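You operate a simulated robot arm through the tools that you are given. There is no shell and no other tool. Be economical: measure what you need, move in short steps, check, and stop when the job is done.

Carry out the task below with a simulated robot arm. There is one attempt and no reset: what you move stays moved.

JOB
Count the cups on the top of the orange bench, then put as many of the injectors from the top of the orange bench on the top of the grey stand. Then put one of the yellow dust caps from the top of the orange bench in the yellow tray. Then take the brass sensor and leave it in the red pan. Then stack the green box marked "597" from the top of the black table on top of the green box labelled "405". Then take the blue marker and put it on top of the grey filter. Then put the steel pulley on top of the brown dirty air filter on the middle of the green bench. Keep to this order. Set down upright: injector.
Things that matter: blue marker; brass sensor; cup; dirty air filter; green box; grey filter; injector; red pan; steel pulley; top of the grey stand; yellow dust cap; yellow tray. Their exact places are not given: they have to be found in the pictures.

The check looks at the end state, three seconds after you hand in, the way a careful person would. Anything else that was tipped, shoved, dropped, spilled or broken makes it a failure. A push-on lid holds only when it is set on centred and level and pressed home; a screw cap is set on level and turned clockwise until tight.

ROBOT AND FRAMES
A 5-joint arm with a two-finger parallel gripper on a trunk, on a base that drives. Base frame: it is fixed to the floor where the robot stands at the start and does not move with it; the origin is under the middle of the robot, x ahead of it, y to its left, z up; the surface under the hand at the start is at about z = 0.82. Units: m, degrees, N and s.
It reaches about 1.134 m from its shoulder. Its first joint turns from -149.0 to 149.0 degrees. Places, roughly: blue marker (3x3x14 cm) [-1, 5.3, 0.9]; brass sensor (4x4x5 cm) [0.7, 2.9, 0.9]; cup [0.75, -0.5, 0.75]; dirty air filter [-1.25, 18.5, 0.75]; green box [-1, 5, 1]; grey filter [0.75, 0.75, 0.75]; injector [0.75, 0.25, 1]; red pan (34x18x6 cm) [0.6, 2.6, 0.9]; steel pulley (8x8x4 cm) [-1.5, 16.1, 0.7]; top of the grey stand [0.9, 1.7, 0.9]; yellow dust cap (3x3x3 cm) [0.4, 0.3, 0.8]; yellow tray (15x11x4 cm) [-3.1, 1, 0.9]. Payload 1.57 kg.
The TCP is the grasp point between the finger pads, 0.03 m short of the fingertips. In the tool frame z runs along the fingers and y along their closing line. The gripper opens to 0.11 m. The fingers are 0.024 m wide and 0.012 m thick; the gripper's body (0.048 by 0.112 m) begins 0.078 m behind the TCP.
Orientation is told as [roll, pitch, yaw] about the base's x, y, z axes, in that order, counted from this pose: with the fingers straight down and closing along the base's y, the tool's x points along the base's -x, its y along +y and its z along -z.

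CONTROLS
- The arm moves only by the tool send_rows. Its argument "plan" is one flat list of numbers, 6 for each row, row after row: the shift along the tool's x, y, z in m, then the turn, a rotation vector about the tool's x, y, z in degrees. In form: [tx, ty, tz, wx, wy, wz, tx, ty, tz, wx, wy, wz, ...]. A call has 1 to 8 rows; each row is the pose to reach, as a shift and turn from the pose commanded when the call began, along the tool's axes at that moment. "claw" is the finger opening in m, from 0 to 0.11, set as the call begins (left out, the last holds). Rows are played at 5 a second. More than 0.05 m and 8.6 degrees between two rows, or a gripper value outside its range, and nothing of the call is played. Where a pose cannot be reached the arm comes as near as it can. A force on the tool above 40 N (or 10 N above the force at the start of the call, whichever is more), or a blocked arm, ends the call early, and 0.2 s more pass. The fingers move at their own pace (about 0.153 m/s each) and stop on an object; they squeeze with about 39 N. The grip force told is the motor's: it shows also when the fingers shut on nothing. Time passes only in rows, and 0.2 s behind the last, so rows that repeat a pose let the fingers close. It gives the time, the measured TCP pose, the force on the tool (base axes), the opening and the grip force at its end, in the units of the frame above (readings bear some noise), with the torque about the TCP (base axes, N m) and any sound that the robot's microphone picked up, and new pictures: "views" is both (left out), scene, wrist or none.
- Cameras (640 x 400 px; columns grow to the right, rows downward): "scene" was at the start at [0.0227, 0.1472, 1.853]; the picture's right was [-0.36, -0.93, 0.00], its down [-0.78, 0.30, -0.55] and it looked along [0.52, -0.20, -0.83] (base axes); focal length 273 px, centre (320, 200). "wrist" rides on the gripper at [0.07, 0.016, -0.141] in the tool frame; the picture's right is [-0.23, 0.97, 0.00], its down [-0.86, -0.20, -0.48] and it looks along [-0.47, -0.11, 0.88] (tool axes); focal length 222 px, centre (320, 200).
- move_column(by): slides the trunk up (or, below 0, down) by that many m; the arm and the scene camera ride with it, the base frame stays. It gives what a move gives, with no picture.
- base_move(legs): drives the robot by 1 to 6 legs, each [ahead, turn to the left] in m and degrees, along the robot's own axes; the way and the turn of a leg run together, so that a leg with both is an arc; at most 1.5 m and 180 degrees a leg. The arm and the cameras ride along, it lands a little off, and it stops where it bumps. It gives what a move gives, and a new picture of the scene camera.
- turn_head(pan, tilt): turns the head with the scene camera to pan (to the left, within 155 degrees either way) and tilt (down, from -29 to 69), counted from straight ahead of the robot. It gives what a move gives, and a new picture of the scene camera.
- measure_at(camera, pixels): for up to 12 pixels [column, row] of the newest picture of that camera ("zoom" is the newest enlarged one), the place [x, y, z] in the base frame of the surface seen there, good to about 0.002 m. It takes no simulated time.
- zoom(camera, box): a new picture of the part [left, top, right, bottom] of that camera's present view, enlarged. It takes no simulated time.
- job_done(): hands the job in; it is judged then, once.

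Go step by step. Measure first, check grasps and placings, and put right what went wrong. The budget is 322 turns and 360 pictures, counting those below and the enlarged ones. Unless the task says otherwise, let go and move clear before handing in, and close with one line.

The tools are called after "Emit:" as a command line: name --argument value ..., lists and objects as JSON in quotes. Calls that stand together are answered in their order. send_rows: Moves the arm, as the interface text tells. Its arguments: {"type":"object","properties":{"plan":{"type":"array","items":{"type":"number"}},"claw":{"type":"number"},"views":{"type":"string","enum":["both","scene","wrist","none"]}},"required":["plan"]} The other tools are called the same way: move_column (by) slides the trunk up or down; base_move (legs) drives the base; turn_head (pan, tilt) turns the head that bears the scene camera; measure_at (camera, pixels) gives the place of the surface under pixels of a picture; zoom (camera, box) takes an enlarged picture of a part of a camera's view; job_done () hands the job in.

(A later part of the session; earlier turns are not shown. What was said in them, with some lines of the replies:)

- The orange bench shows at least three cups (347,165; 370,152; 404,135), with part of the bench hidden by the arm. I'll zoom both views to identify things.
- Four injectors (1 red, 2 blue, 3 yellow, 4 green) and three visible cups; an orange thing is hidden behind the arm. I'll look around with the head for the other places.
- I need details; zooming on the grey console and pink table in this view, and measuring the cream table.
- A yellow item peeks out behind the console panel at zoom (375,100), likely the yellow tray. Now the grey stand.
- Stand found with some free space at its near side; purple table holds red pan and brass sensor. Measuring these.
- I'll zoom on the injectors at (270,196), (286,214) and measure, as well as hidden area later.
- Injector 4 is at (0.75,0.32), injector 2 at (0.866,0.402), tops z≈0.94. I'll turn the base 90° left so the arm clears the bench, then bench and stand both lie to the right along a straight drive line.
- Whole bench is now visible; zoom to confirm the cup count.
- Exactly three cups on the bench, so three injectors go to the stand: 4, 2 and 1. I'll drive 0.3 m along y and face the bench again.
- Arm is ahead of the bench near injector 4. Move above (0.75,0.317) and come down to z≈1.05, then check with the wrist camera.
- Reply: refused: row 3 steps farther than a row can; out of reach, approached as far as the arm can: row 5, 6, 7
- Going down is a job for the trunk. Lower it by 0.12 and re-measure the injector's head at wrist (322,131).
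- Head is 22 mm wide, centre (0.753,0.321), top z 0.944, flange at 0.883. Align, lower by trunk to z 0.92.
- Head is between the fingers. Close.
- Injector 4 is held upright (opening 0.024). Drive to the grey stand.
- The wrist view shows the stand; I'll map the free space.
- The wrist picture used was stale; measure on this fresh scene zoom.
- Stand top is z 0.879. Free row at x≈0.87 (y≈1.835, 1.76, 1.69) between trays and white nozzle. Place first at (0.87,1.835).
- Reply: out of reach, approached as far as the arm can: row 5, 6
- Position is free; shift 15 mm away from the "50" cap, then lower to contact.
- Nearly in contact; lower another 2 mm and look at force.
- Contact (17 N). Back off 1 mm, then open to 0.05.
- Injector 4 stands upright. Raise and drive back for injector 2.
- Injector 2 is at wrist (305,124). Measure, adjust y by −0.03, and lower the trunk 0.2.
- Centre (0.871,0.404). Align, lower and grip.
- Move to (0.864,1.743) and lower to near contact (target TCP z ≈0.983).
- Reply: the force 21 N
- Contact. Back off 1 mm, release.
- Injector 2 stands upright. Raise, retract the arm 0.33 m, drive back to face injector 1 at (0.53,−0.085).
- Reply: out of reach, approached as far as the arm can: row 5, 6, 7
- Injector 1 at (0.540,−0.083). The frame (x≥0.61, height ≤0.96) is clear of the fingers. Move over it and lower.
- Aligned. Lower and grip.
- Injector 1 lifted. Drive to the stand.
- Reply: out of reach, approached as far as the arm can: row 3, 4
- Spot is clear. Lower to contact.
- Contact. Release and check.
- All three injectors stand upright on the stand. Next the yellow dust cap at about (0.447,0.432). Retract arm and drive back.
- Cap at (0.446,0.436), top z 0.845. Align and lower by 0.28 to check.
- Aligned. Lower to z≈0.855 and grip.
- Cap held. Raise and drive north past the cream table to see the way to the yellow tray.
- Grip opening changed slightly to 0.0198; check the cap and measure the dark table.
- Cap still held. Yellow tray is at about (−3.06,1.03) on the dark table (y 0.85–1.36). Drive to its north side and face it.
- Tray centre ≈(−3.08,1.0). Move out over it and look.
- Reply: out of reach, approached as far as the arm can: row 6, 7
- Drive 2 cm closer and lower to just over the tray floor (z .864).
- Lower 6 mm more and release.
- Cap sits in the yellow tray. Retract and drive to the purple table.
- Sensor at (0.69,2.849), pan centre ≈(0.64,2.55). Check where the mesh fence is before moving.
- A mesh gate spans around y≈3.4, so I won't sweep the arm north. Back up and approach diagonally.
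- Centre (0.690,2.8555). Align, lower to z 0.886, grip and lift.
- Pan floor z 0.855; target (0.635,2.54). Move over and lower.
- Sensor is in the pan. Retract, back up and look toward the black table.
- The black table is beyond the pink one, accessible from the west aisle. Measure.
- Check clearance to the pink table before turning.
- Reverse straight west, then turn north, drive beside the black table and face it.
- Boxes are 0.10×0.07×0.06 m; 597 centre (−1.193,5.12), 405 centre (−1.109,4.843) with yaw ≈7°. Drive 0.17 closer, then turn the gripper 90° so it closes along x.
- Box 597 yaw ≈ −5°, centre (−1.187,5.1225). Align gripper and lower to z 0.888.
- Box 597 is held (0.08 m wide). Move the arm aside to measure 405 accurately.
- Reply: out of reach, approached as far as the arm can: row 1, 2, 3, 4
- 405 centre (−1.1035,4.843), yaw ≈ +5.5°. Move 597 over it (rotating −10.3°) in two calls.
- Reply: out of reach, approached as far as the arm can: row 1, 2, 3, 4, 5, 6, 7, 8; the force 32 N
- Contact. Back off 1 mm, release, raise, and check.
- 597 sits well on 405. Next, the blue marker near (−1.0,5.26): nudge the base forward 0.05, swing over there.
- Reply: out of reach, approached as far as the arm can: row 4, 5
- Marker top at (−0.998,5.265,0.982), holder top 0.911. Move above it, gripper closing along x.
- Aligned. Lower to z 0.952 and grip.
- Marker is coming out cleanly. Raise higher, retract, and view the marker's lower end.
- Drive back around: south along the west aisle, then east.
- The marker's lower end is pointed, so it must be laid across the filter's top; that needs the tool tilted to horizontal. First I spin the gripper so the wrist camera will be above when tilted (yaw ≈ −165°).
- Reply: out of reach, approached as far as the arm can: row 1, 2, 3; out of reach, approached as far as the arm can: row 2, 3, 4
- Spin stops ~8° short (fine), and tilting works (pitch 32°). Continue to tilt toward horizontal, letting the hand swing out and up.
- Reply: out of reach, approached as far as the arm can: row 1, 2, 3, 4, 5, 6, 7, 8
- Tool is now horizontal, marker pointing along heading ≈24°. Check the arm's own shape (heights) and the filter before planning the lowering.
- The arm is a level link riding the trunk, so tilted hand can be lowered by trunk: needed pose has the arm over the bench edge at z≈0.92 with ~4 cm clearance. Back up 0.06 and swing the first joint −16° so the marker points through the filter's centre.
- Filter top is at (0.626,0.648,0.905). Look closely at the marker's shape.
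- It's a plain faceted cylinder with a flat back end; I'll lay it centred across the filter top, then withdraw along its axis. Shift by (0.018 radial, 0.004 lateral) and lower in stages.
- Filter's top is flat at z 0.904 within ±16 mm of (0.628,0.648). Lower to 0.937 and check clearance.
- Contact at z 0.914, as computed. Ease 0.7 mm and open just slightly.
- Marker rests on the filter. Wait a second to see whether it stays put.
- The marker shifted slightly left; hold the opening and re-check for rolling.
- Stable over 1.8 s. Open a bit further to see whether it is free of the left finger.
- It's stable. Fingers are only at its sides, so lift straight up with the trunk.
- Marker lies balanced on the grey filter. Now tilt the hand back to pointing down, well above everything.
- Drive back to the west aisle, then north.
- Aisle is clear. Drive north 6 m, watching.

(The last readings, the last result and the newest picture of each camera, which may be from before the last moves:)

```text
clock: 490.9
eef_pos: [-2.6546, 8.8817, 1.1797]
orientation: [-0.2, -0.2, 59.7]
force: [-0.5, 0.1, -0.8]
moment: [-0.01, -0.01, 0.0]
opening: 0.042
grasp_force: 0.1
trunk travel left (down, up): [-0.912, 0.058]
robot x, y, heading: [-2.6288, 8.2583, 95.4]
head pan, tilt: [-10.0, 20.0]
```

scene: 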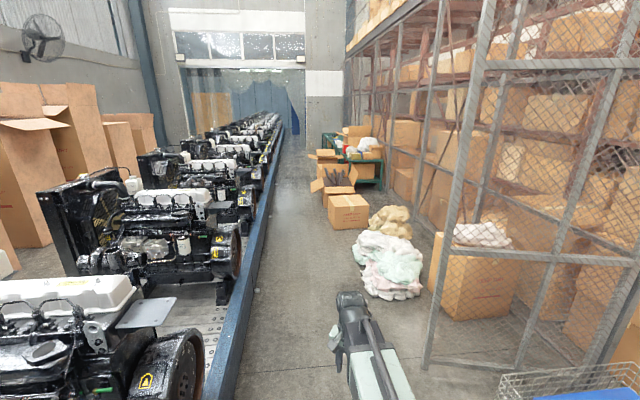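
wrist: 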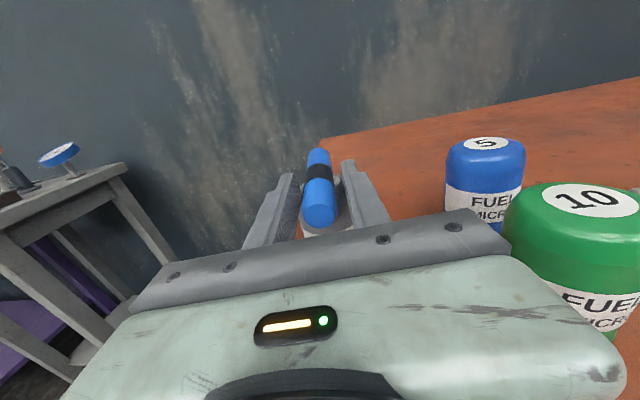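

Heading drifted to 95°. Obstacles (rags, boxes) on the right; measure the free corridor.

Emit:
measure_at --camera "scene" --pixels '[[356, 262], [368, 225], [330, 205], [312, 183], [262, 300], [285, 170], [365, 185], [330, 150], [420, 340], [372, 295]]'

Emit:
zoom --camera "scene" --box '[270, 110, 430, 230]'

```text
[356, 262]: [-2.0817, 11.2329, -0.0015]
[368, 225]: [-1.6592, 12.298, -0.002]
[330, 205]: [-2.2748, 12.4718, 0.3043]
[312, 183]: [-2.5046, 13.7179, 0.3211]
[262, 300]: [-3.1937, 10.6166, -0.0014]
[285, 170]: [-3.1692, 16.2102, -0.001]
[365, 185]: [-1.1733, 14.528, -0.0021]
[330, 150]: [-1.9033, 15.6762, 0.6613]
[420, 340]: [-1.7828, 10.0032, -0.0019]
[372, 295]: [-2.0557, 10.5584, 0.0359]
```

```text
3.33 times, centred on (350, 170) of scene
```

zoom: 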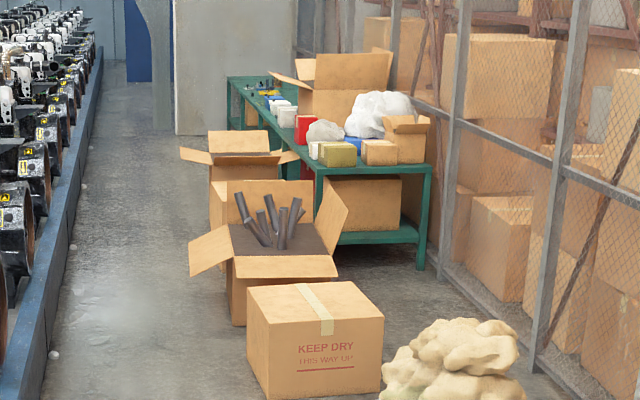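

The green bench starts near y≈14.5 with cardboard boxes before it narrowing the corridor. Measure the robot's own base width.

Emit:
turn_head --pan 0 --tilt 69

Emit:
measure_at --camera "scene" --pixels '[[300, 300], [330, 280], [295, 390], [420, 290], [460, 330], [480, 390], [250, 390], [380, 390]]'

```text
clock: 492.1
eef_pos: [-2.6562, 8.881, 1.1781]
orientation: [-0.2, -0.2, 59.7]
force: [0.3, -0.2, 0.2]
moment: [-0.02, 0.01, 0.0]
opening: 0.0418
grasp_force: 0.1
trunk travel left (down, up): [-0.912, 0.058]
robot x, y, heading: [-2.6296, 8.2558, 95.6]
head pan, tilt: [0.0, 68.8]
```

scene: 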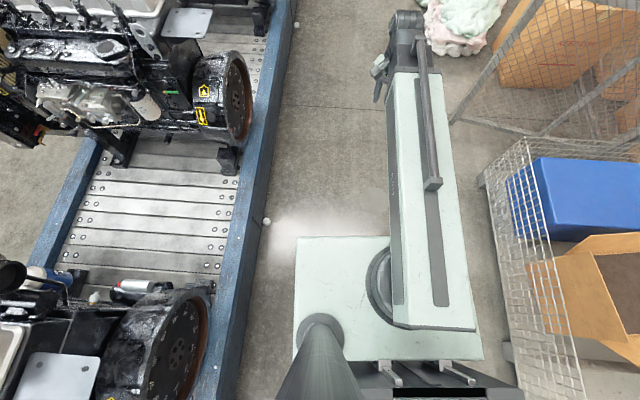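

```text
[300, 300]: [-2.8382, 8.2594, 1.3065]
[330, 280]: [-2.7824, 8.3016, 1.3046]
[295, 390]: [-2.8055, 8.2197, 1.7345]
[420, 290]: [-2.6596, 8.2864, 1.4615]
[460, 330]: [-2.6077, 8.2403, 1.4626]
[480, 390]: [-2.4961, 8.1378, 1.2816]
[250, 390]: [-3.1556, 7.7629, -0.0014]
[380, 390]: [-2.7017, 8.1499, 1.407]
```

Emit:
base_move --legs '[[1.2, 0], [0, -5.4], [1.5, 0]]'

Emit:
turn_head --pan -15 --tilt 30

```text
clock: 505.6
eef_pos: [-2.7078, 11.5502, 1.1784]
orientation: [-0.2, -0.2, 53.4]
force: [0.7, -0.2, 0.6]
moment: [0.01, 0.0, 0.01]
opening: 0.0423
grasp_force: 0.0
trunk travel left (down, up): [-0.912, 0.058]
robot x, y, heading: [-2.7478, 10.9294, 89.4]
head pan, tilt: [0.0, 68.8]
```

scene: 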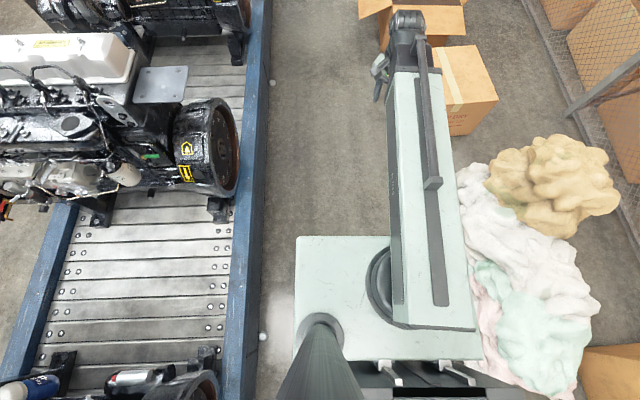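

```text
clock: 506.7
eef_pos: [-2.7064, 11.5486, 1.1788]
orientation: [-0.2, -0.2, 53.4]
force: [0.0, -0.2, 0.1]
moment: [-0.02, -0.03, 0.01]
opening: 0.0417
grasp_force: 0.0
trunk travel left (down, up): [-0.912, 0.058]
robot x, y, heading: [-2.7504, 10.9259, 89.1]
head pan, tilt: [-15.0, 30.0]
```

scene: 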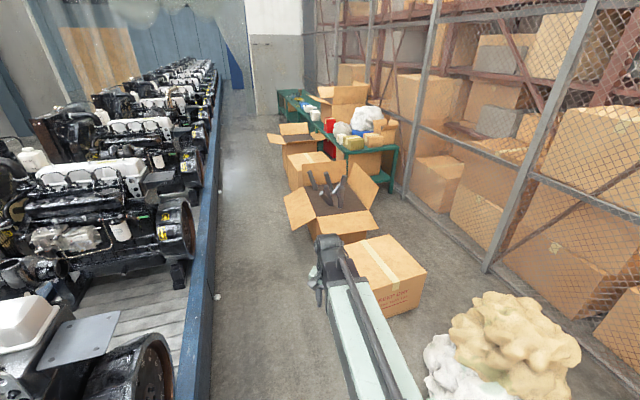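

Emit:
measure_at --camera "scene" --pixels '[[348, 245], [285, 195], [290, 225], [300, 170], [268, 138], [285, 150], [290, 180], [340, 155], [392, 190], [282, 95], [220, 200], [305, 120]]'

Emit:
zoom --camera "scene" --box '[210, 60, 410, 250]'

```text
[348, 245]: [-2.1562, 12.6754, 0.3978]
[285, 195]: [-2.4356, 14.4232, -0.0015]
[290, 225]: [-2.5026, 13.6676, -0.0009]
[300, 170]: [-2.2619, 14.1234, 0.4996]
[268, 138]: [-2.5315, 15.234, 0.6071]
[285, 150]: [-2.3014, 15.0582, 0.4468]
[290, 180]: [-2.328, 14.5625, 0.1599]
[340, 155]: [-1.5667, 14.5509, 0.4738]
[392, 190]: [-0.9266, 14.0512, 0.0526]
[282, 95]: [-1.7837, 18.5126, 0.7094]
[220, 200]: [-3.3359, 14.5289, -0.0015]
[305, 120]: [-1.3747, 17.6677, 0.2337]
```

```text
2.11 times, centred on (310, 155) of scene
```

zoom: 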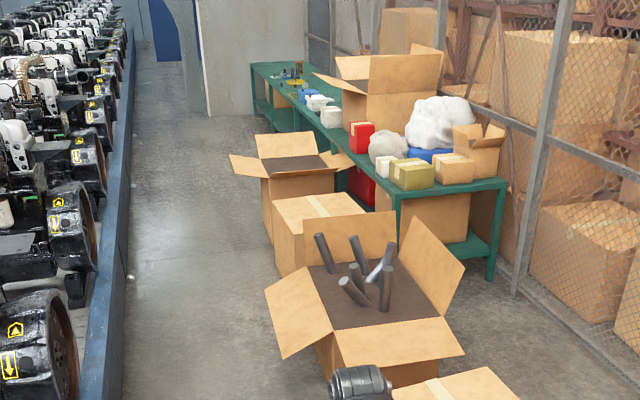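

Corridor at y 13–15.3 is about x −3.3…−2.53. Steer to x≈−2.92 and advance.

Emit:
base_move --legs '[[0, 8], [1.3, 0], [0, -7.2], [0.7, 0]]'

Emit:
measure_at --camera "scene" --pixels '[[200, 300], [210, 350], [230, 200]]'

```text
clock: 517.8
eef_pos: [-2.8318, 13.5381, 1.1792]
orientation: [-0.1, -0.1, 52.6]
force: [0.4, -0.3, -0.7]
moment: [-0.02, -0.01, 0.05]
opening: 0.0422
grasp_force: 0.2
trunk travel left (down, up): [-0.912, 0.058]
robot x, y, heading: [-2.8849, 12.9127, 88.4]
head pan, tilt: [-15.0, 30.0]
```

scene: 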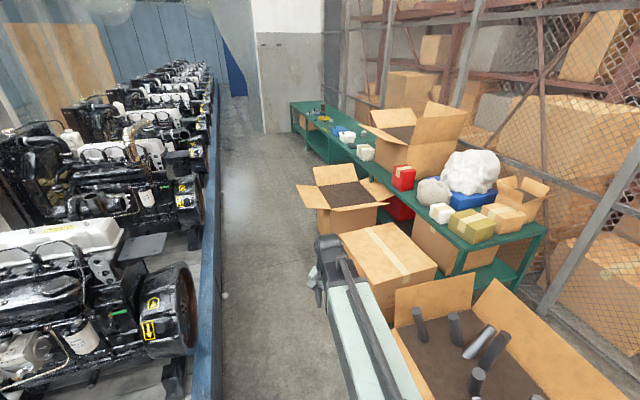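

```text
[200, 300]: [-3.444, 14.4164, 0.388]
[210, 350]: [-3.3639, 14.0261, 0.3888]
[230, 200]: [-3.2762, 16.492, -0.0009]
```

Emit:
base_move --legs '[[0, 2], [1.5, 0], [1.0, 0], [0.8, 0]]'

Emit:
turn_head --pan -70 --tilt 30

```text
clock: 534.4
eef_pos: [-2.938, 16.8654, 1.179]
orientation: [-0.1, -0.2, 55.7]
force: [-0.2, 0.8, 0.0]
moment: [-0.01, -0.01, -0.01]
opening: 0.0419
grasp_force: 0.1
trunk travel left (down, up): [-0.912, 0.058]
robot x, y, heading: [-2.9562, 16.2396, 91.6]
head pan, tilt: [-15.0, 30.0]
```

scene: 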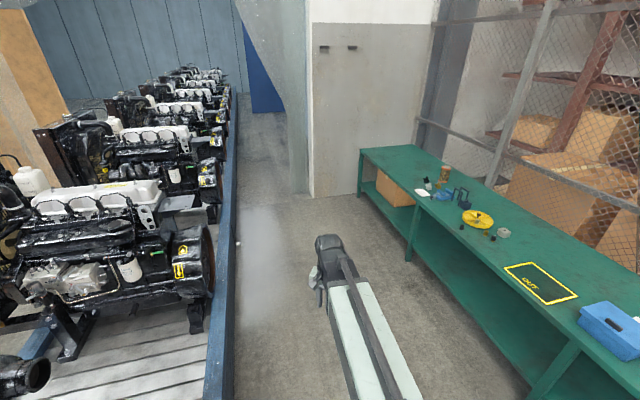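

```text
clock: 535.7
eef_pos: [-2.9384, 16.8665, 1.1802]
orientation: [-0.2, -0.2, 55.8]
force: [0.5, -0.3, 0.2]
moment: [-0.05, -0.05, 0.0]
opening: 0.0422
grasp_force: 0.0
trunk travel left (down, up): [-0.912, 0.058]
robot x, y, heading: [-2.9593, 16.24, 91.5]
head pan, tilt: [-70.0, 30.0]
```

scene: 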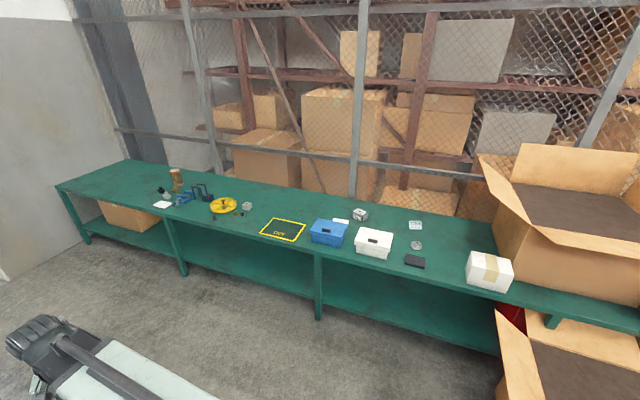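

Emit:
zoom --camera "scene" --box '[330, 195, 450, 275]'

Emit:
measure_at --camera "zoom" --pixels '[[460, 265], [465, 155], [160, 100], [460, 345], [320, 320]]'

Emit:
zoom --camera "scene" --box '[140, 155, 310, 250]'

Emit:
measure_at --camera "zoom" --pixels '[[145, 60], [135, 120], [405, 195], [310, 200], [230, 130], [90, 190]]'

```text
5.00 times, centred on (390, 235) of scene
```

zoom: 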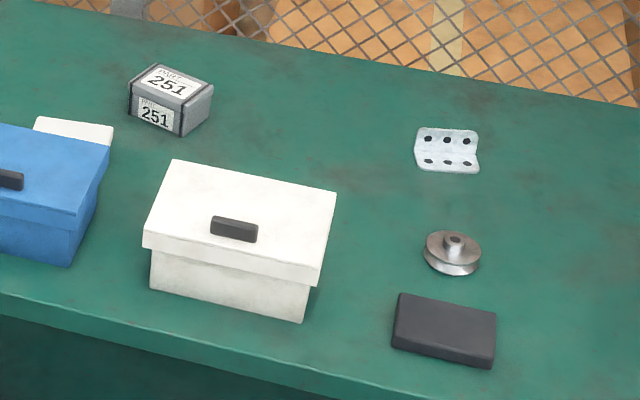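

```text
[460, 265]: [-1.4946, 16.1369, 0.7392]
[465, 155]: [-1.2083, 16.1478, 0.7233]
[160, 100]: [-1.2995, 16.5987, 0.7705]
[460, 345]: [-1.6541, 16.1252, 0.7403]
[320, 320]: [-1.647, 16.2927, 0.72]
```

```text
3.76 times, centred on (225, 202) of scene
```

zoom: 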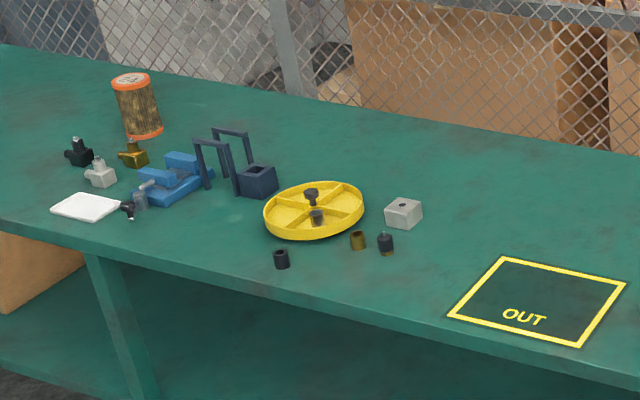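

```text
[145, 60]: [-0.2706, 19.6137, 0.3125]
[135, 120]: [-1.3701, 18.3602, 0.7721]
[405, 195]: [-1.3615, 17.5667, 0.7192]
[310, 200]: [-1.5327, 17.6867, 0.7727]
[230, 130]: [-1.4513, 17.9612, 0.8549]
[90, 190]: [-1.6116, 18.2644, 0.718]
```

Pulley at (−1.49,16.136) and brown filter at ≈(−1.33,18.37). Face the bench by the pulley.

Emit:
base_move --legs '[[0, -91.5], [0.62, 0]]'

Emit:
send_rows --plan '[0, 0, 0, 0, 0, -8.5, 0, 0, 0, 0, 0, -17, 0, 0, 0, 0, 0, -25.5, 0, 0, 0, 0, 0, -34]' --claw 0.1 --views "wrist"

```text
clock: 543.0
eef_pos: [-1.7106, 16.2503, 1.178]
orientation: [-0.2, -0.2, -33.6]
force: [-0.3, 0.3, 0.0]
moment: [0.01, -0.02, -0.04]
opening: 0.0421
grasp_force: 0.0
trunk travel left (down, up): [-0.912, 0.058]
robot x, y, heading: [-2.3384, 16.2595, 2.5]
head pan, tilt: [-70.0, 30.0]
```

scene: 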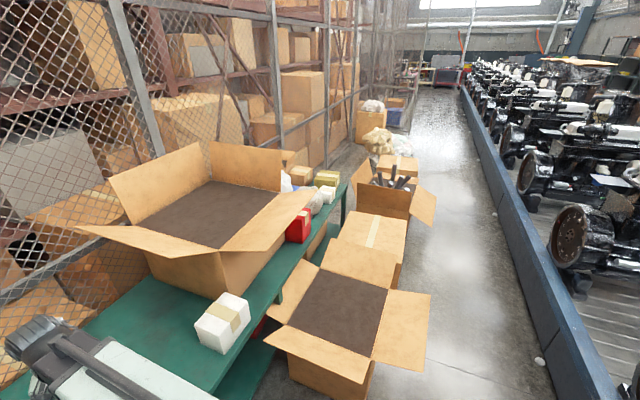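

```text
clock: 544.0
eef_pos: [-1.7104, 16.2501, 1.1797]
orientation: [-0.2, -0.1, 0.4]
force: [0.1, 0.3, 0.0]
moment: [0.0, 0.01, 0.02]
opening: 0.1001
grasp_force: 0.0
trunk travel left (down, up): [-0.912, 0.058]
robot x, y, heading: [-2.334, 16.2572, 2.3]
head pan, tilt: [-70.0, 30.0]
```

wrist: 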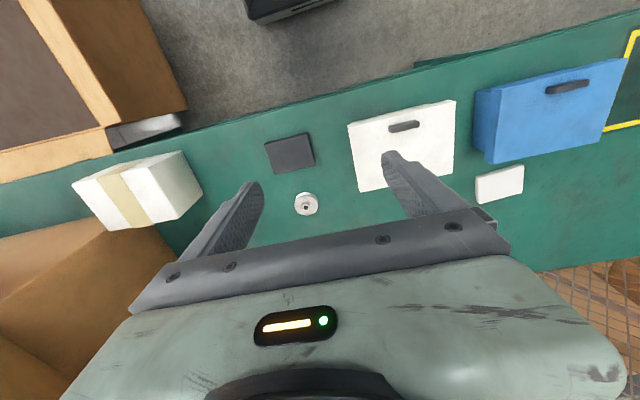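

Emit:
measure_at --camera "wrist" --pixels '[[306, 203], [295, 203], [317, 203], [306, 214], [350, 180], [310, 150]]'

```text
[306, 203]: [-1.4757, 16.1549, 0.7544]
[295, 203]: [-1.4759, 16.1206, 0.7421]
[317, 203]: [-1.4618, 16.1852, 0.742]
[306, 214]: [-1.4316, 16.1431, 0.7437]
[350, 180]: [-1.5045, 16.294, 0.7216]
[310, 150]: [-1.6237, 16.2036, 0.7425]
```

Pulley centre ≈(−1.474,16.154), rim top 0.742. Move above and lower some for a closer look.

Emit:
send_rows --plan '[-0.045, -0.018, 0, 0, 0, 0, -0.09, -0.036, 0, 0, 0, 0, -0.135, -0.054, 0, 0, 0, 0, -0.18, -0.073, 0, 0, 0, 0, -0.22, -0.09, 0, 0, 0, 0, -0.237, -0.097, 0, 0, 0, 0, -0.237, -0.097, 0, 0, 0, 0]' --views "none"

Emit:
move_column --by -0.28

Emit:
send_rows --plan '[0, 0, 0, 0, 0, 0]' --views "wrist"

```text
clock: 545.6
eef_pos: [-1.4724, 16.1538, 1.1792]
orientation: [-0.3, -0.1, 0.3]
force: [-0.2, 0.1, -0.2]
moment: [-0.02, -0.03, 0.01]
opening: 0.1
grasp_force: 0.0
trunk travel left (down, up): [-0.912, 0.058]
robot x, y, heading: [-2.3336, 16.2565, 2.6]
head pan, tilt: [-70.0, 30.0]
```

```text
clock: 548.4
eef_pos: [-1.4721, 16.1528, 0.8991]
orientation: [-0.3, -0.1, 0.2]
force: [0.4, 0.4, -0.4]
moment: [-0.01, -0.02, 0.0]
opening: 0.1001
grasp_force: 0.1
trunk travel left (down, up): [-0.632, 0.338]
robot x, y, heading: [-2.3358, 16.2586, 2.1]
head pan, tilt: [-70.0, 30.0]
```

```text
clock: 548.8
eef_pos: [-1.4734, 16.1522, 0.898]
orientation: [-0.4, -0.1, 0.3]
force: [1.5, 0.7, 0.1]
moment: [0.02, 0.01, 0.01]
opening: 0.1
grasp_force: 0.0
trunk travel left (down, up): [-0.632, 0.338]
robot x, y, heading: [-2.3343, 16.2619, 2.3]
head pan, tilt: [-70.0, 30.0]
```

wrist: 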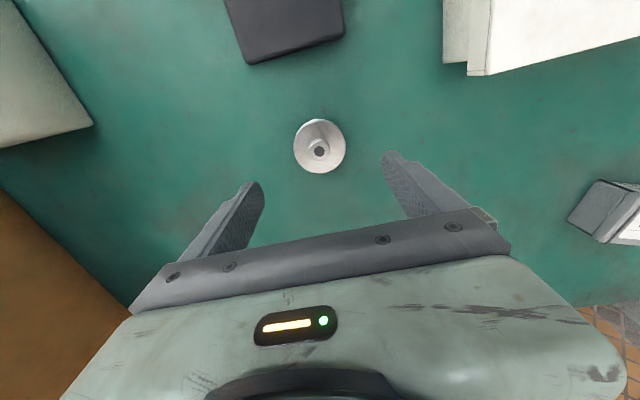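

Emit:
measure_at --camera "wrist" --pixels '[[319, 151], [298, 148], [340, 146], [318, 125], [322, 167], [470, 70], [320, 143]]'

```text
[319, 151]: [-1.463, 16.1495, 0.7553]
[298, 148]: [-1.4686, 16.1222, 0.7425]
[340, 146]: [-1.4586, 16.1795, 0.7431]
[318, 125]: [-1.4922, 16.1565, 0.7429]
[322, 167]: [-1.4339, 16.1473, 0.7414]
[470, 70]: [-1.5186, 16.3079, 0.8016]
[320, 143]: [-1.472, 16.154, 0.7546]
```

Centre (−1.463,16.151). Align, lower to z 0.754, grip.

Emit:
send_rows --plan '[-0.0095, -0.001, 0, 0, 0, 0, -0.0095, -0.001, 0, 0, 0, 0]' --views "none"

Emit:
move_column --by -0.144

Emit:
send_rows --plan '[0, 0, 0, 0, 0, 0, 0, 0, 0, 0, 0, 0, 0, 0, 0, 0, 0, 0]' --claw 0.0 --views "wrist"

Emit:
move_column --by 0.1

Emit:
zoom --camera "wrist" --box '[200, 80, 440, 260]'

```text
clock: 549.4
eef_pos: [-1.4638, 16.151, 0.8991]
orientation: [-0.4, -0.1, 0.3]
force: [0.0, -0.2, -0.8]
moment: [-0.02, 0.01, 0.03]
opening: 0.1002
grasp_force: 0.1
trunk travel left (down, up): [-0.632, 0.338]
robot x, y, heading: [-2.3357, 16.2567, 2.1]
head pan, tilt: [-70.0, 30.0]
```

```text
clock: 551.1
eef_pos: [-1.4636, 16.1521, 0.7556]
orientation: [-0.3, -0.1, 0.3]
force: [-0.4, 0.7, -0.3]
moment: [0.0, -0.03, -0.03]
opening: 0.1003
grasp_force: 0.0
trunk travel left (down, up): [-0.488, 0.482]
robot x, y, heading: [-2.3336, 16.2568, 2.4]
head pan, tilt: [-70.0, 30.0]
```

```text
clock: 551.9
eef_pos: [-1.462, 16.1518, 0.7554]
orientation: [-0.3, 0.0, 0.3]
force: [0.2, -1.0, 1.6]
moment: [0.06, 0.02, -0.02]
opening: 0.071
grasp_force: 39.4
trunk travel left (down, up): [-0.488, 0.482]
robot x, y, heading: [-2.3367, 16.2598, 2.3]
head pan, tilt: [-70.0, 30.0]
```

wrist: 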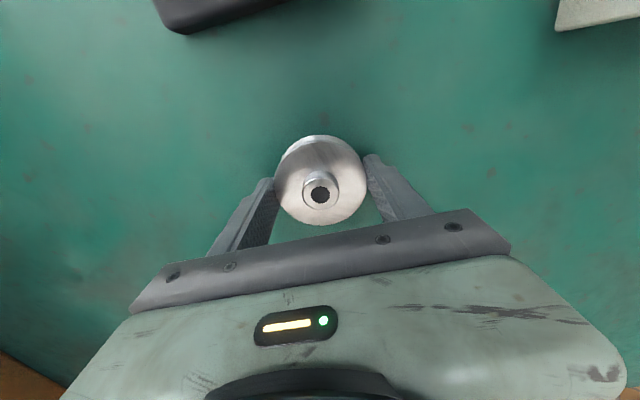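

```text
clock: 553.2
eef_pos: [-1.4634, 16.1527, 0.8551]
orientation: [-0.4, -0.2, 0.4]
force: [0.3, 0.9, -3.6]
moment: [0.0, -0.02, 0.01]
opening: 0.0712
grasp_force: 39.3
trunk travel left (down, up): [-0.588, 0.382]
robot x, y, heading: [-2.3329, 16.2556, 2.6]
head pan, tilt: [-70.0, 30.0]
```

```text
2.22 times, centred on (320, 170) of wrist
```

zoom: 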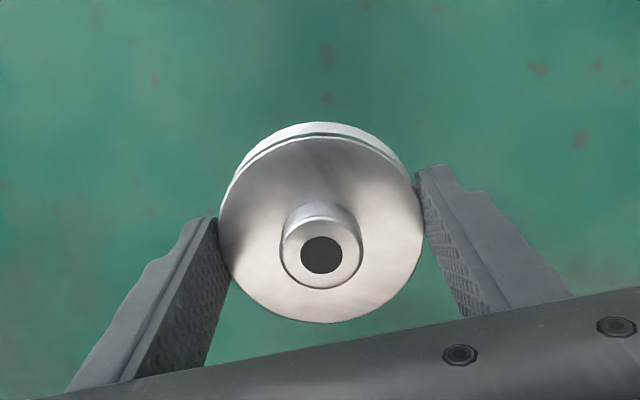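

Pulley is held level. Raise, retract, back off and look to the north wall before driving.

Emit:
move_column --by 0.28

Emit:
send_rows --plan '[0.045, 0, 0, 0, 0, 0, 0.09, 0, 0, 0, 0, 0, 0.135, 0, 0, 0, 0, 0, 0.18, 0, 0, 0, 0, 0, 0.225, 0, 0, 0, 0, 0, 0.23, 0, 0, 0, 0, 0]' --views "none"

Emit:
base_move --legs '[[-0.35, 0]]'

Emit:
turn_head --pan 60 --tilt 25

```text
clock: 556.0
eef_pos: [-1.4643, 16.1518, 1.1346]
orientation: [-0.4, -0.1, 0.4]
force: [0.2, 0.0, -4.2]
moment: [0.03, 0.03, -0.02]
opening: 0.0711
grasp_force: 39.3
trunk travel left (down, up): [-0.868, 0.102]
robot x, y, heading: [-2.3372, 16.2583, 2.3]
head pan, tilt: [-70.0, 30.0]
```

```text
clock: 557.5
eef_pos: [-1.6922, 16.1509, 1.1355]
orientation: [-0.3, -0.1, 0.3]
force: [-0.3, 0.0, -4.0]
moment: [-0.02, 0.01, -0.04]
opening: 0.071
grasp_force: 39.1
trunk travel left (down, up): [-0.868, 0.102]
robot x, y, heading: [-2.3327, 16.2612, 2.5]
head pan, tilt: [-70.0, 30.0]
```

```text
clock: 559.7
eef_pos: [-2.042, 16.1355, 1.1363]
orientation: [-0.2, -0.2, 0.0]
force: [0.4, -0.6, -4.2]
moment: [0.01, 0.02, 0.02]
opening: 0.0709
grasp_force: 39.2
trunk travel left (down, up): [-0.868, 0.102]
robot x, y, heading: [-2.6833, 16.2421, 1.8]
head pan, tilt: [-70.0, 30.0]
```

scene: 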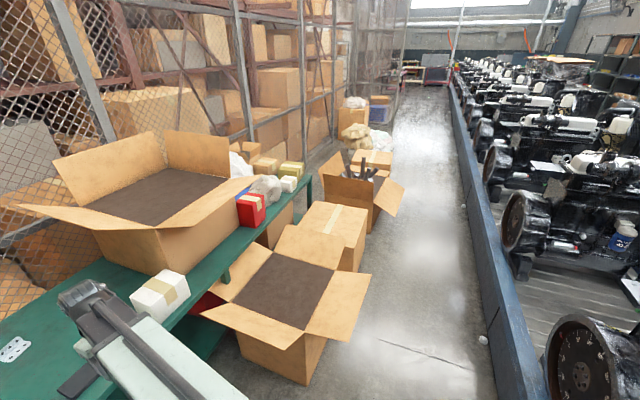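

```text
clock: 561.8
eef_pos: [-2.0424, 16.1344, 1.1333]
orientation: [-0.2, 0.0, 0.0]
force: [-0.4, 0.2, -4.3]
moment: [0.0, -0.02, -0.02]
opening: 0.0713
grasp_force: 38.7
trunk travel left (down, up): [-0.868, 0.102]
robot x, y, heading: [-2.6848, 16.2444, 2.0]
head pan, tilt: [60.0, 25.0]
```

scene: 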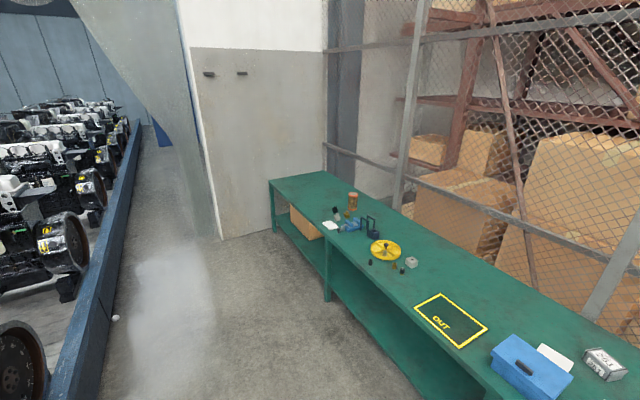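

Emit:
measure_at --camera "scene" --pixels '[[222, 230], [250, 150], [270, 182], [353, 195], [353, 210], [327, 270], [180, 200], [200, 200]]'

Emit:
zoom --camera "scene" --box '[310, 180, 430, 280]'

```text
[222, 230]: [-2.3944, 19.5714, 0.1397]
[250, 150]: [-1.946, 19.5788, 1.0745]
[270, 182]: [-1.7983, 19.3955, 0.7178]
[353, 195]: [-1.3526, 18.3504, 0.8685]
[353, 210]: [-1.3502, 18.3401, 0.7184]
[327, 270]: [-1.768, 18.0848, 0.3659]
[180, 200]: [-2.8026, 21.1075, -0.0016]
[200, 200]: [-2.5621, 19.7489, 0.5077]
```

```text
4.00 times, centred on (370, 230) of scene
```

zoom: 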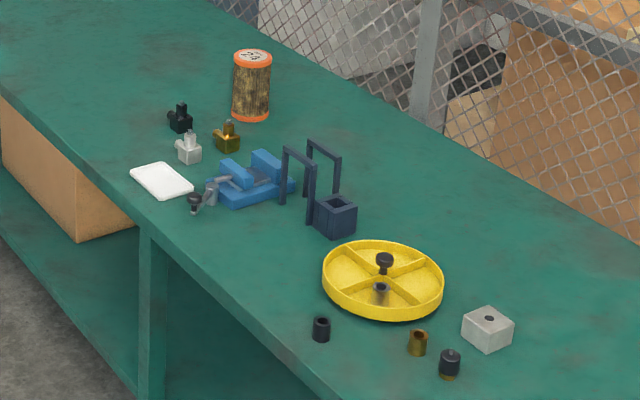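

Wall at y 19.57 leaves room. Drive north 2.2 m beside the bench and face the brown filter.

Emit:
base_move --legs '[[0, 88.5], [1.4, 0], [0.75, 0], [0, -90]]'

Emit:
turn_head --pan 5 --tilt 45

```text
clock: 580.2
eef_pos: [-2.1095, 18.3125, 1.1364]
orientation: [-0.3, -0.1, 0.8]
force: [0.5, -0.4, -3.3]
moment: [0.02, 0.05, 0.02]
opening: 0.0712
grasp_force: 39.2
trunk travel left (down, up): [-0.868, 0.102]
robot x, y, heading: [-2.7569, 18.4342, 3.3]
head pan, tilt: [60.0, 25.0]
```

scene: 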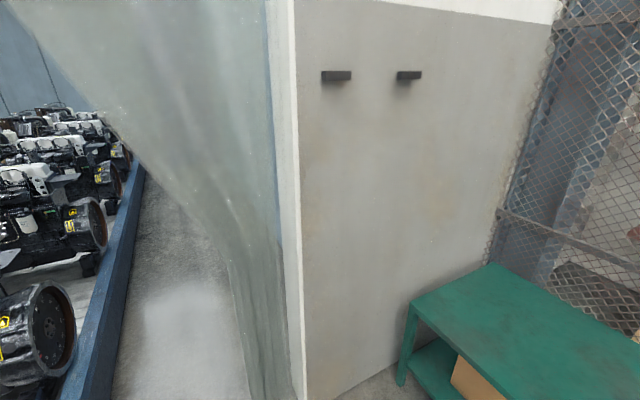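

```text
clock: 581.4
eef_pos: [-2.1082, 18.3126, 1.1353]
orientation: [-0.3, -0.1, 0.8]
force: [-0.1, -0.1, -3.3]
moment: [-0.03, 0.04, -0.03]
opening: 0.0713
grasp_force: 39.1
trunk travel left (down, up): [-0.868, 0.102]
robot x, y, heading: [-2.7556, 18.4382, 3.3]
head pan, tilt: [5.0, 45.0]
```

scene: 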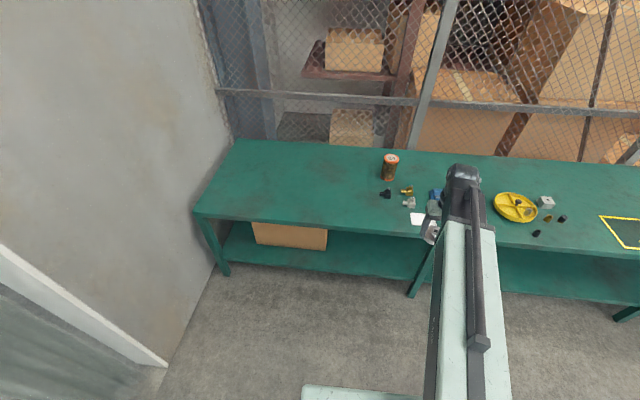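

Emit:
zoom --camera "scene" --box '[360, 140, 450, 220]'

Emit:
measure_at --camera "zoom" --pixels '[[220, 92], [190, 92], [250, 92], [220, 80], [220, 106], [232, 200], [165, 270]]'

Emit:
base_move --legs '[[0.43, -3]]'

```text
5.00 times, centred on (405, 180) of scene
```

zoom: 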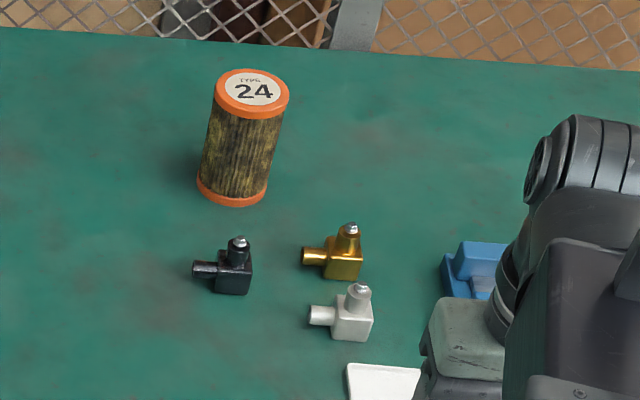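

```text
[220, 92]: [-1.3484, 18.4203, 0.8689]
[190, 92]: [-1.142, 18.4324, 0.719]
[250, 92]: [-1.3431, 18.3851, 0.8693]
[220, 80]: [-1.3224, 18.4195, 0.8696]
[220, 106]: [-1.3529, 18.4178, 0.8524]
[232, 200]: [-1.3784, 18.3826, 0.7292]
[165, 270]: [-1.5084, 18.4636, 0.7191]
```

```text
clock: 584.0
eef_pos: [-1.6909, 18.285, 1.1352]
orientation: [-0.3, -0.1, -2.6]
force: [1.3, -0.5, -2.3]
moment: [-0.02, -0.02, -0.02]
opening: 0.071
grasp_force: 38.7
trunk travel left (down, up): [-0.868, 0.102]
robot x, y, heading: [-2.3266, 18.4523, -0.6]
head pan, tilt: [5.0, 45.0]
```

scene: 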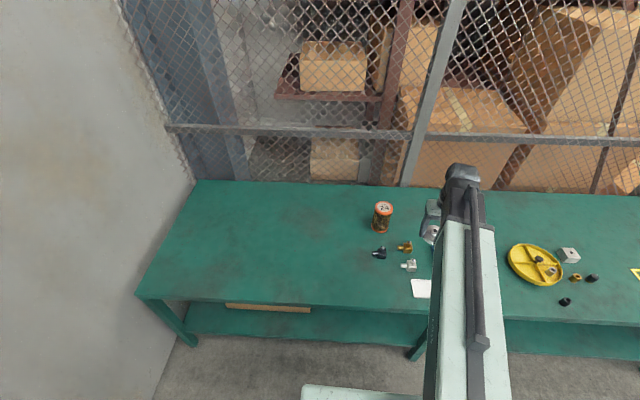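

Emit:
base_move --legs '[[0.09, 0]]'

Emit:
zoom --camera "scene" --box '[355, 190, 415, 240]'

```text
clock: 585.1
eef_pos: [-1.6005, 18.283, 1.1348]
orientation: [-0.3, 0.0, -2.7]
force: [0.5, 0.1, -4.1]
moment: [0.03, 0.05, -0.05]
opening: 0.0712
grasp_force: 39.0
trunk travel left (down, up): [-0.868, 0.102]
robot x, y, heading: [-2.2406, 18.4446, -0.7]
head pan, tilt: [5.0, 45.0]
```

scene: 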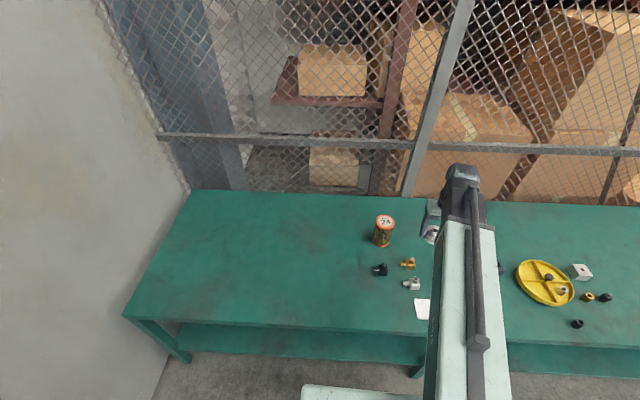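

```text
8.00 times, centred on (385, 215) of scene
```

zoom: 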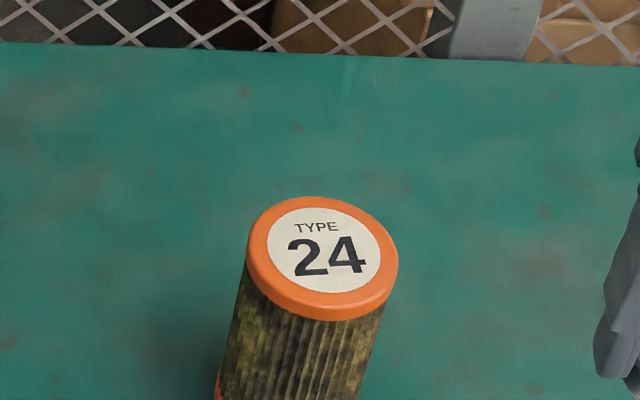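

Emit:
measure_at --camera "zoom" --pixels '[[324, 251], [258, 250], [392, 255], [320, 203], [322, 298]]'

```text
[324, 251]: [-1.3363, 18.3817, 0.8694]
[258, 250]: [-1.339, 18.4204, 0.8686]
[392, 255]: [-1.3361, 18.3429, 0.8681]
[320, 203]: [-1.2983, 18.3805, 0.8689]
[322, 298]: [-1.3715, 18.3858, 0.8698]
```

Filter top centre (−1.335,18.382,0.869). Move over it and lower.

Emit:
send_rows --plan '[-0.044, 0.0185, 0, 0, 0, 0, -0.088, 0.037, 0, 0, 0, 0, -0.132, 0.0555, 0, 0, 0, 0, -0.176, 0.074, 0, 0, 0, 0, -0.22, 0.093, 0, 0, 0, 0, -0.2606, 0.1111, 0, 0, 0, 0, -0.2606, 0.1111, 0, 0, 0, 0]' --views "none"

Emit:
move_column --by -0.18

Emit:
send_rows --plan '[0, 0, 0, 0, 0, 0]' --views "both"

```text
clock: 586.7
eef_pos: [-1.3359, 18.3841, 1.1351]
orientation: [-0.3, -0.1, -2.8]
force: [-0.2, -0.5, -4.1]
moment: [0.02, 0.0, 0.0]
opening: 0.0711
grasp_force: 39.0
trunk travel left (down, up): [-0.868, 0.102]
robot x, y, heading: [-2.2396, 18.4486, -0.2]
head pan, tilt: [5.0, 45.0]
```

```text
clock: 588.7
eef_pos: [-1.3361, 18.3848, 0.9554]
orientation: [-0.3, -0.1, -2.7]
force: [0.0, 0.0, -3.7]
moment: [-0.01, 0.05, -0.02]
opening: 0.0709
grasp_force: 39.1
trunk travel left (down, up): [-0.688, 0.282]
robot x, y, heading: [-2.2371, 18.4489, -0.7]
head pan, tilt: [5.0, 45.0]
```

```text
clock: 589.1
eef_pos: [-1.3361, 18.3827, 0.9549]
orientation: [-0.3, 0.0, -2.7]
force: [-0.3, -0.1, -3.2]
moment: [-0.01, 0.02, -0.02]
opening: 0.071
grasp_force: 39.4
trunk travel left (down, up): [-0.688, 0.282]
robot x, y, heading: [-2.2342, 18.4481, -0.5]
head pan, tilt: [5.0, 45.0]
```

scene: 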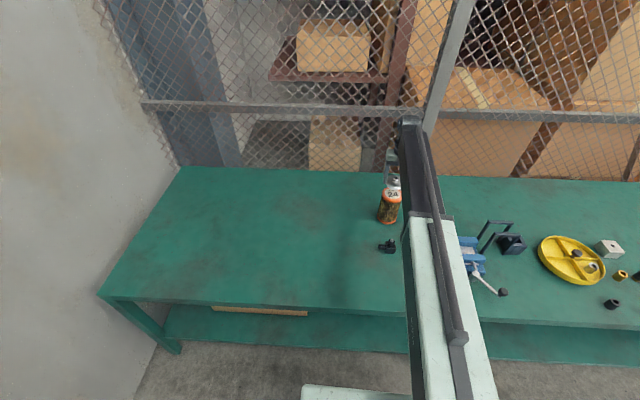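
wrist: 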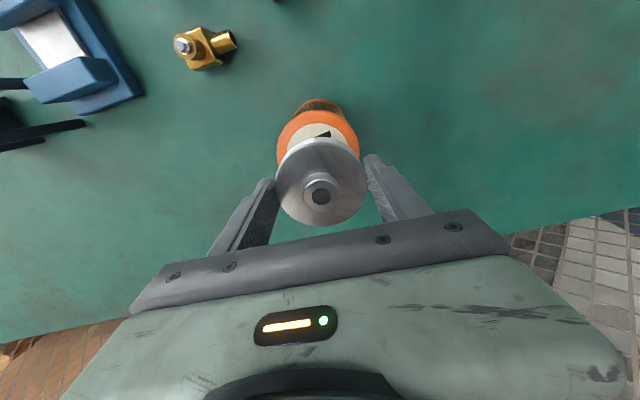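

Aligned above the filter. Lower to just above contact, then touch.

Emit:
move_column --by -0.047

Emit:
move_column --by -0.003

```text
clock: 590.0
eef_pos: [-1.3347, 18.3843, 0.9086]
orientation: [-0.3, -0.1, -2.8]
force: [-0.6, 0.4, -3.7]
moment: [0.03, 0.01, 0.02]
opening: 0.0712
grasp_force: 39.0
trunk travel left (down, up): [-0.641, 0.329]
robot x, y, heading: [-2.2382, 18.4472, -0.6]
head pan, tilt: [5.0, 45.0]
```

```text
clock: 590.5
eef_pos: [-1.3356, 18.3844, 0.9057]
orientation: [-0.3, -0.1, -2.6]
force: [6.1, -0.4, 13.8]
moment: [0.46, -0.31, -0.12]
opening: 0.0711
grasp_force: 39.1
trunk travel left (down, up): [-0.638, 0.332]
robot x, y, heading: [-2.2349, 18.4488, -0.4]
head pan, tilt: [5.0, 45.0]
```

Contact. Ease 1 mm, release, check, then raise.

Emit:
move_column --by 0.001

Emit:
send_rows --plan '[0, 0, 0, 0, 0, 0, 0, 0, 0, 0, 0, 0, 0, 0, 0, 0, 0, 0]' --claw 0.1 --views "wrist"

Emit:
move_column --by 0.25

Emit:
zoom --camera "wrist" --box '[200, 40, 440, 220]'

Emit:
zoom --camera "scene" --box '[350, 170, 430, 240]'

```text
clock: 591.0
eef_pos: [-1.3358, 18.3848, 0.9063]
orientation: [-0.4, -0.2, -2.7]
force: [2.3, -0.4, 4.9]
moment: [0.25, -0.17, -0.11]
opening: 0.0713
grasp_force: 39.0
trunk travel left (down, up): [-0.639, 0.331]
robot x, y, heading: [-2.2354, 18.4478, -0.5]
head pan, tilt: [5.0, 45.0]
```

```text
clock: 591.8
eef_pos: [-1.336, 18.3846, 0.9069]
orientation: [-0.2, 0.0, -2.7]
force: [0.6, 0.0, 0.1]
moment: [0.0, -0.02, -0.01]
opening: 0.1003
grasp_force: 0.1
trunk travel left (down, up): [-0.639, 0.331]
robot x, y, heading: [-2.2379, 18.4465, -0.5]
head pan, tilt: [5.0, 45.0]
```

wrist: 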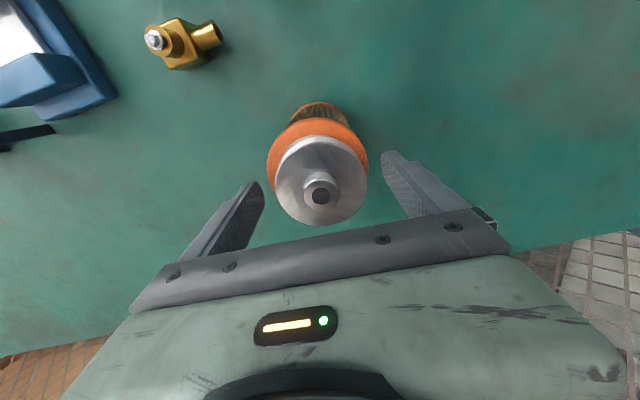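

```text
clock: 594.4
eef_pos: [-1.3363, 18.3831, 1.1565]
orientation: [-0.3, 0.0, -2.8]
force: [0.3, 1.0, 0.3]
moment: [0.02, 0.01, -0.02]
opening: 0.0996
grasp_force: 0.0
trunk travel left (down, up): [-0.889, 0.081]
robot x, y, heading: [-2.2411, 18.4484, -0.5]
head pan, tilt: [5.0, 45.0]
```

```text
2.22 times, centred on (320, 130) of wrist
```

zoom: 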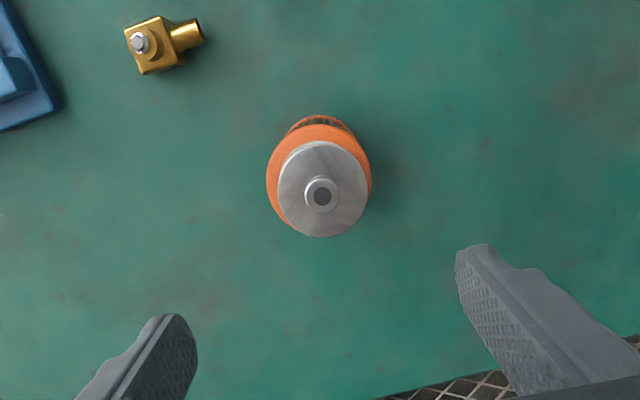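

```text
5.71 times, centred on (390, 205) of scene
```

zoom: 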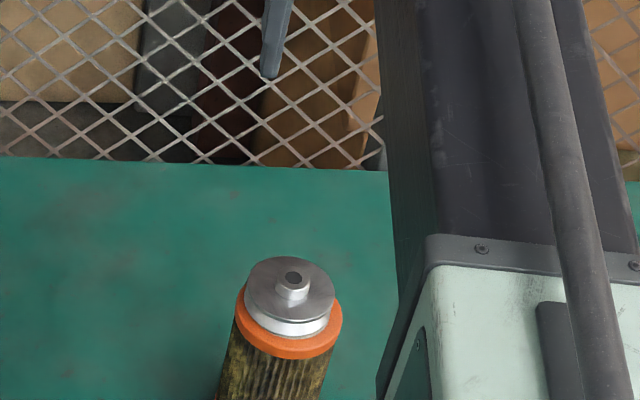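

The pulley rests level and near-centred on the brown filter, and the gripper is open and clear above it. All steps are done in order, so I'm handing in.

Emit:
job_done

```text
The job is handed in.
```

All seven steps were done in order and handed in: I counted three cups, stood three injectors upright on the grey stand, and put the cap, sensor, box 597, marker and pulley in their places, with the marker lying on its side because its tip is pointed.
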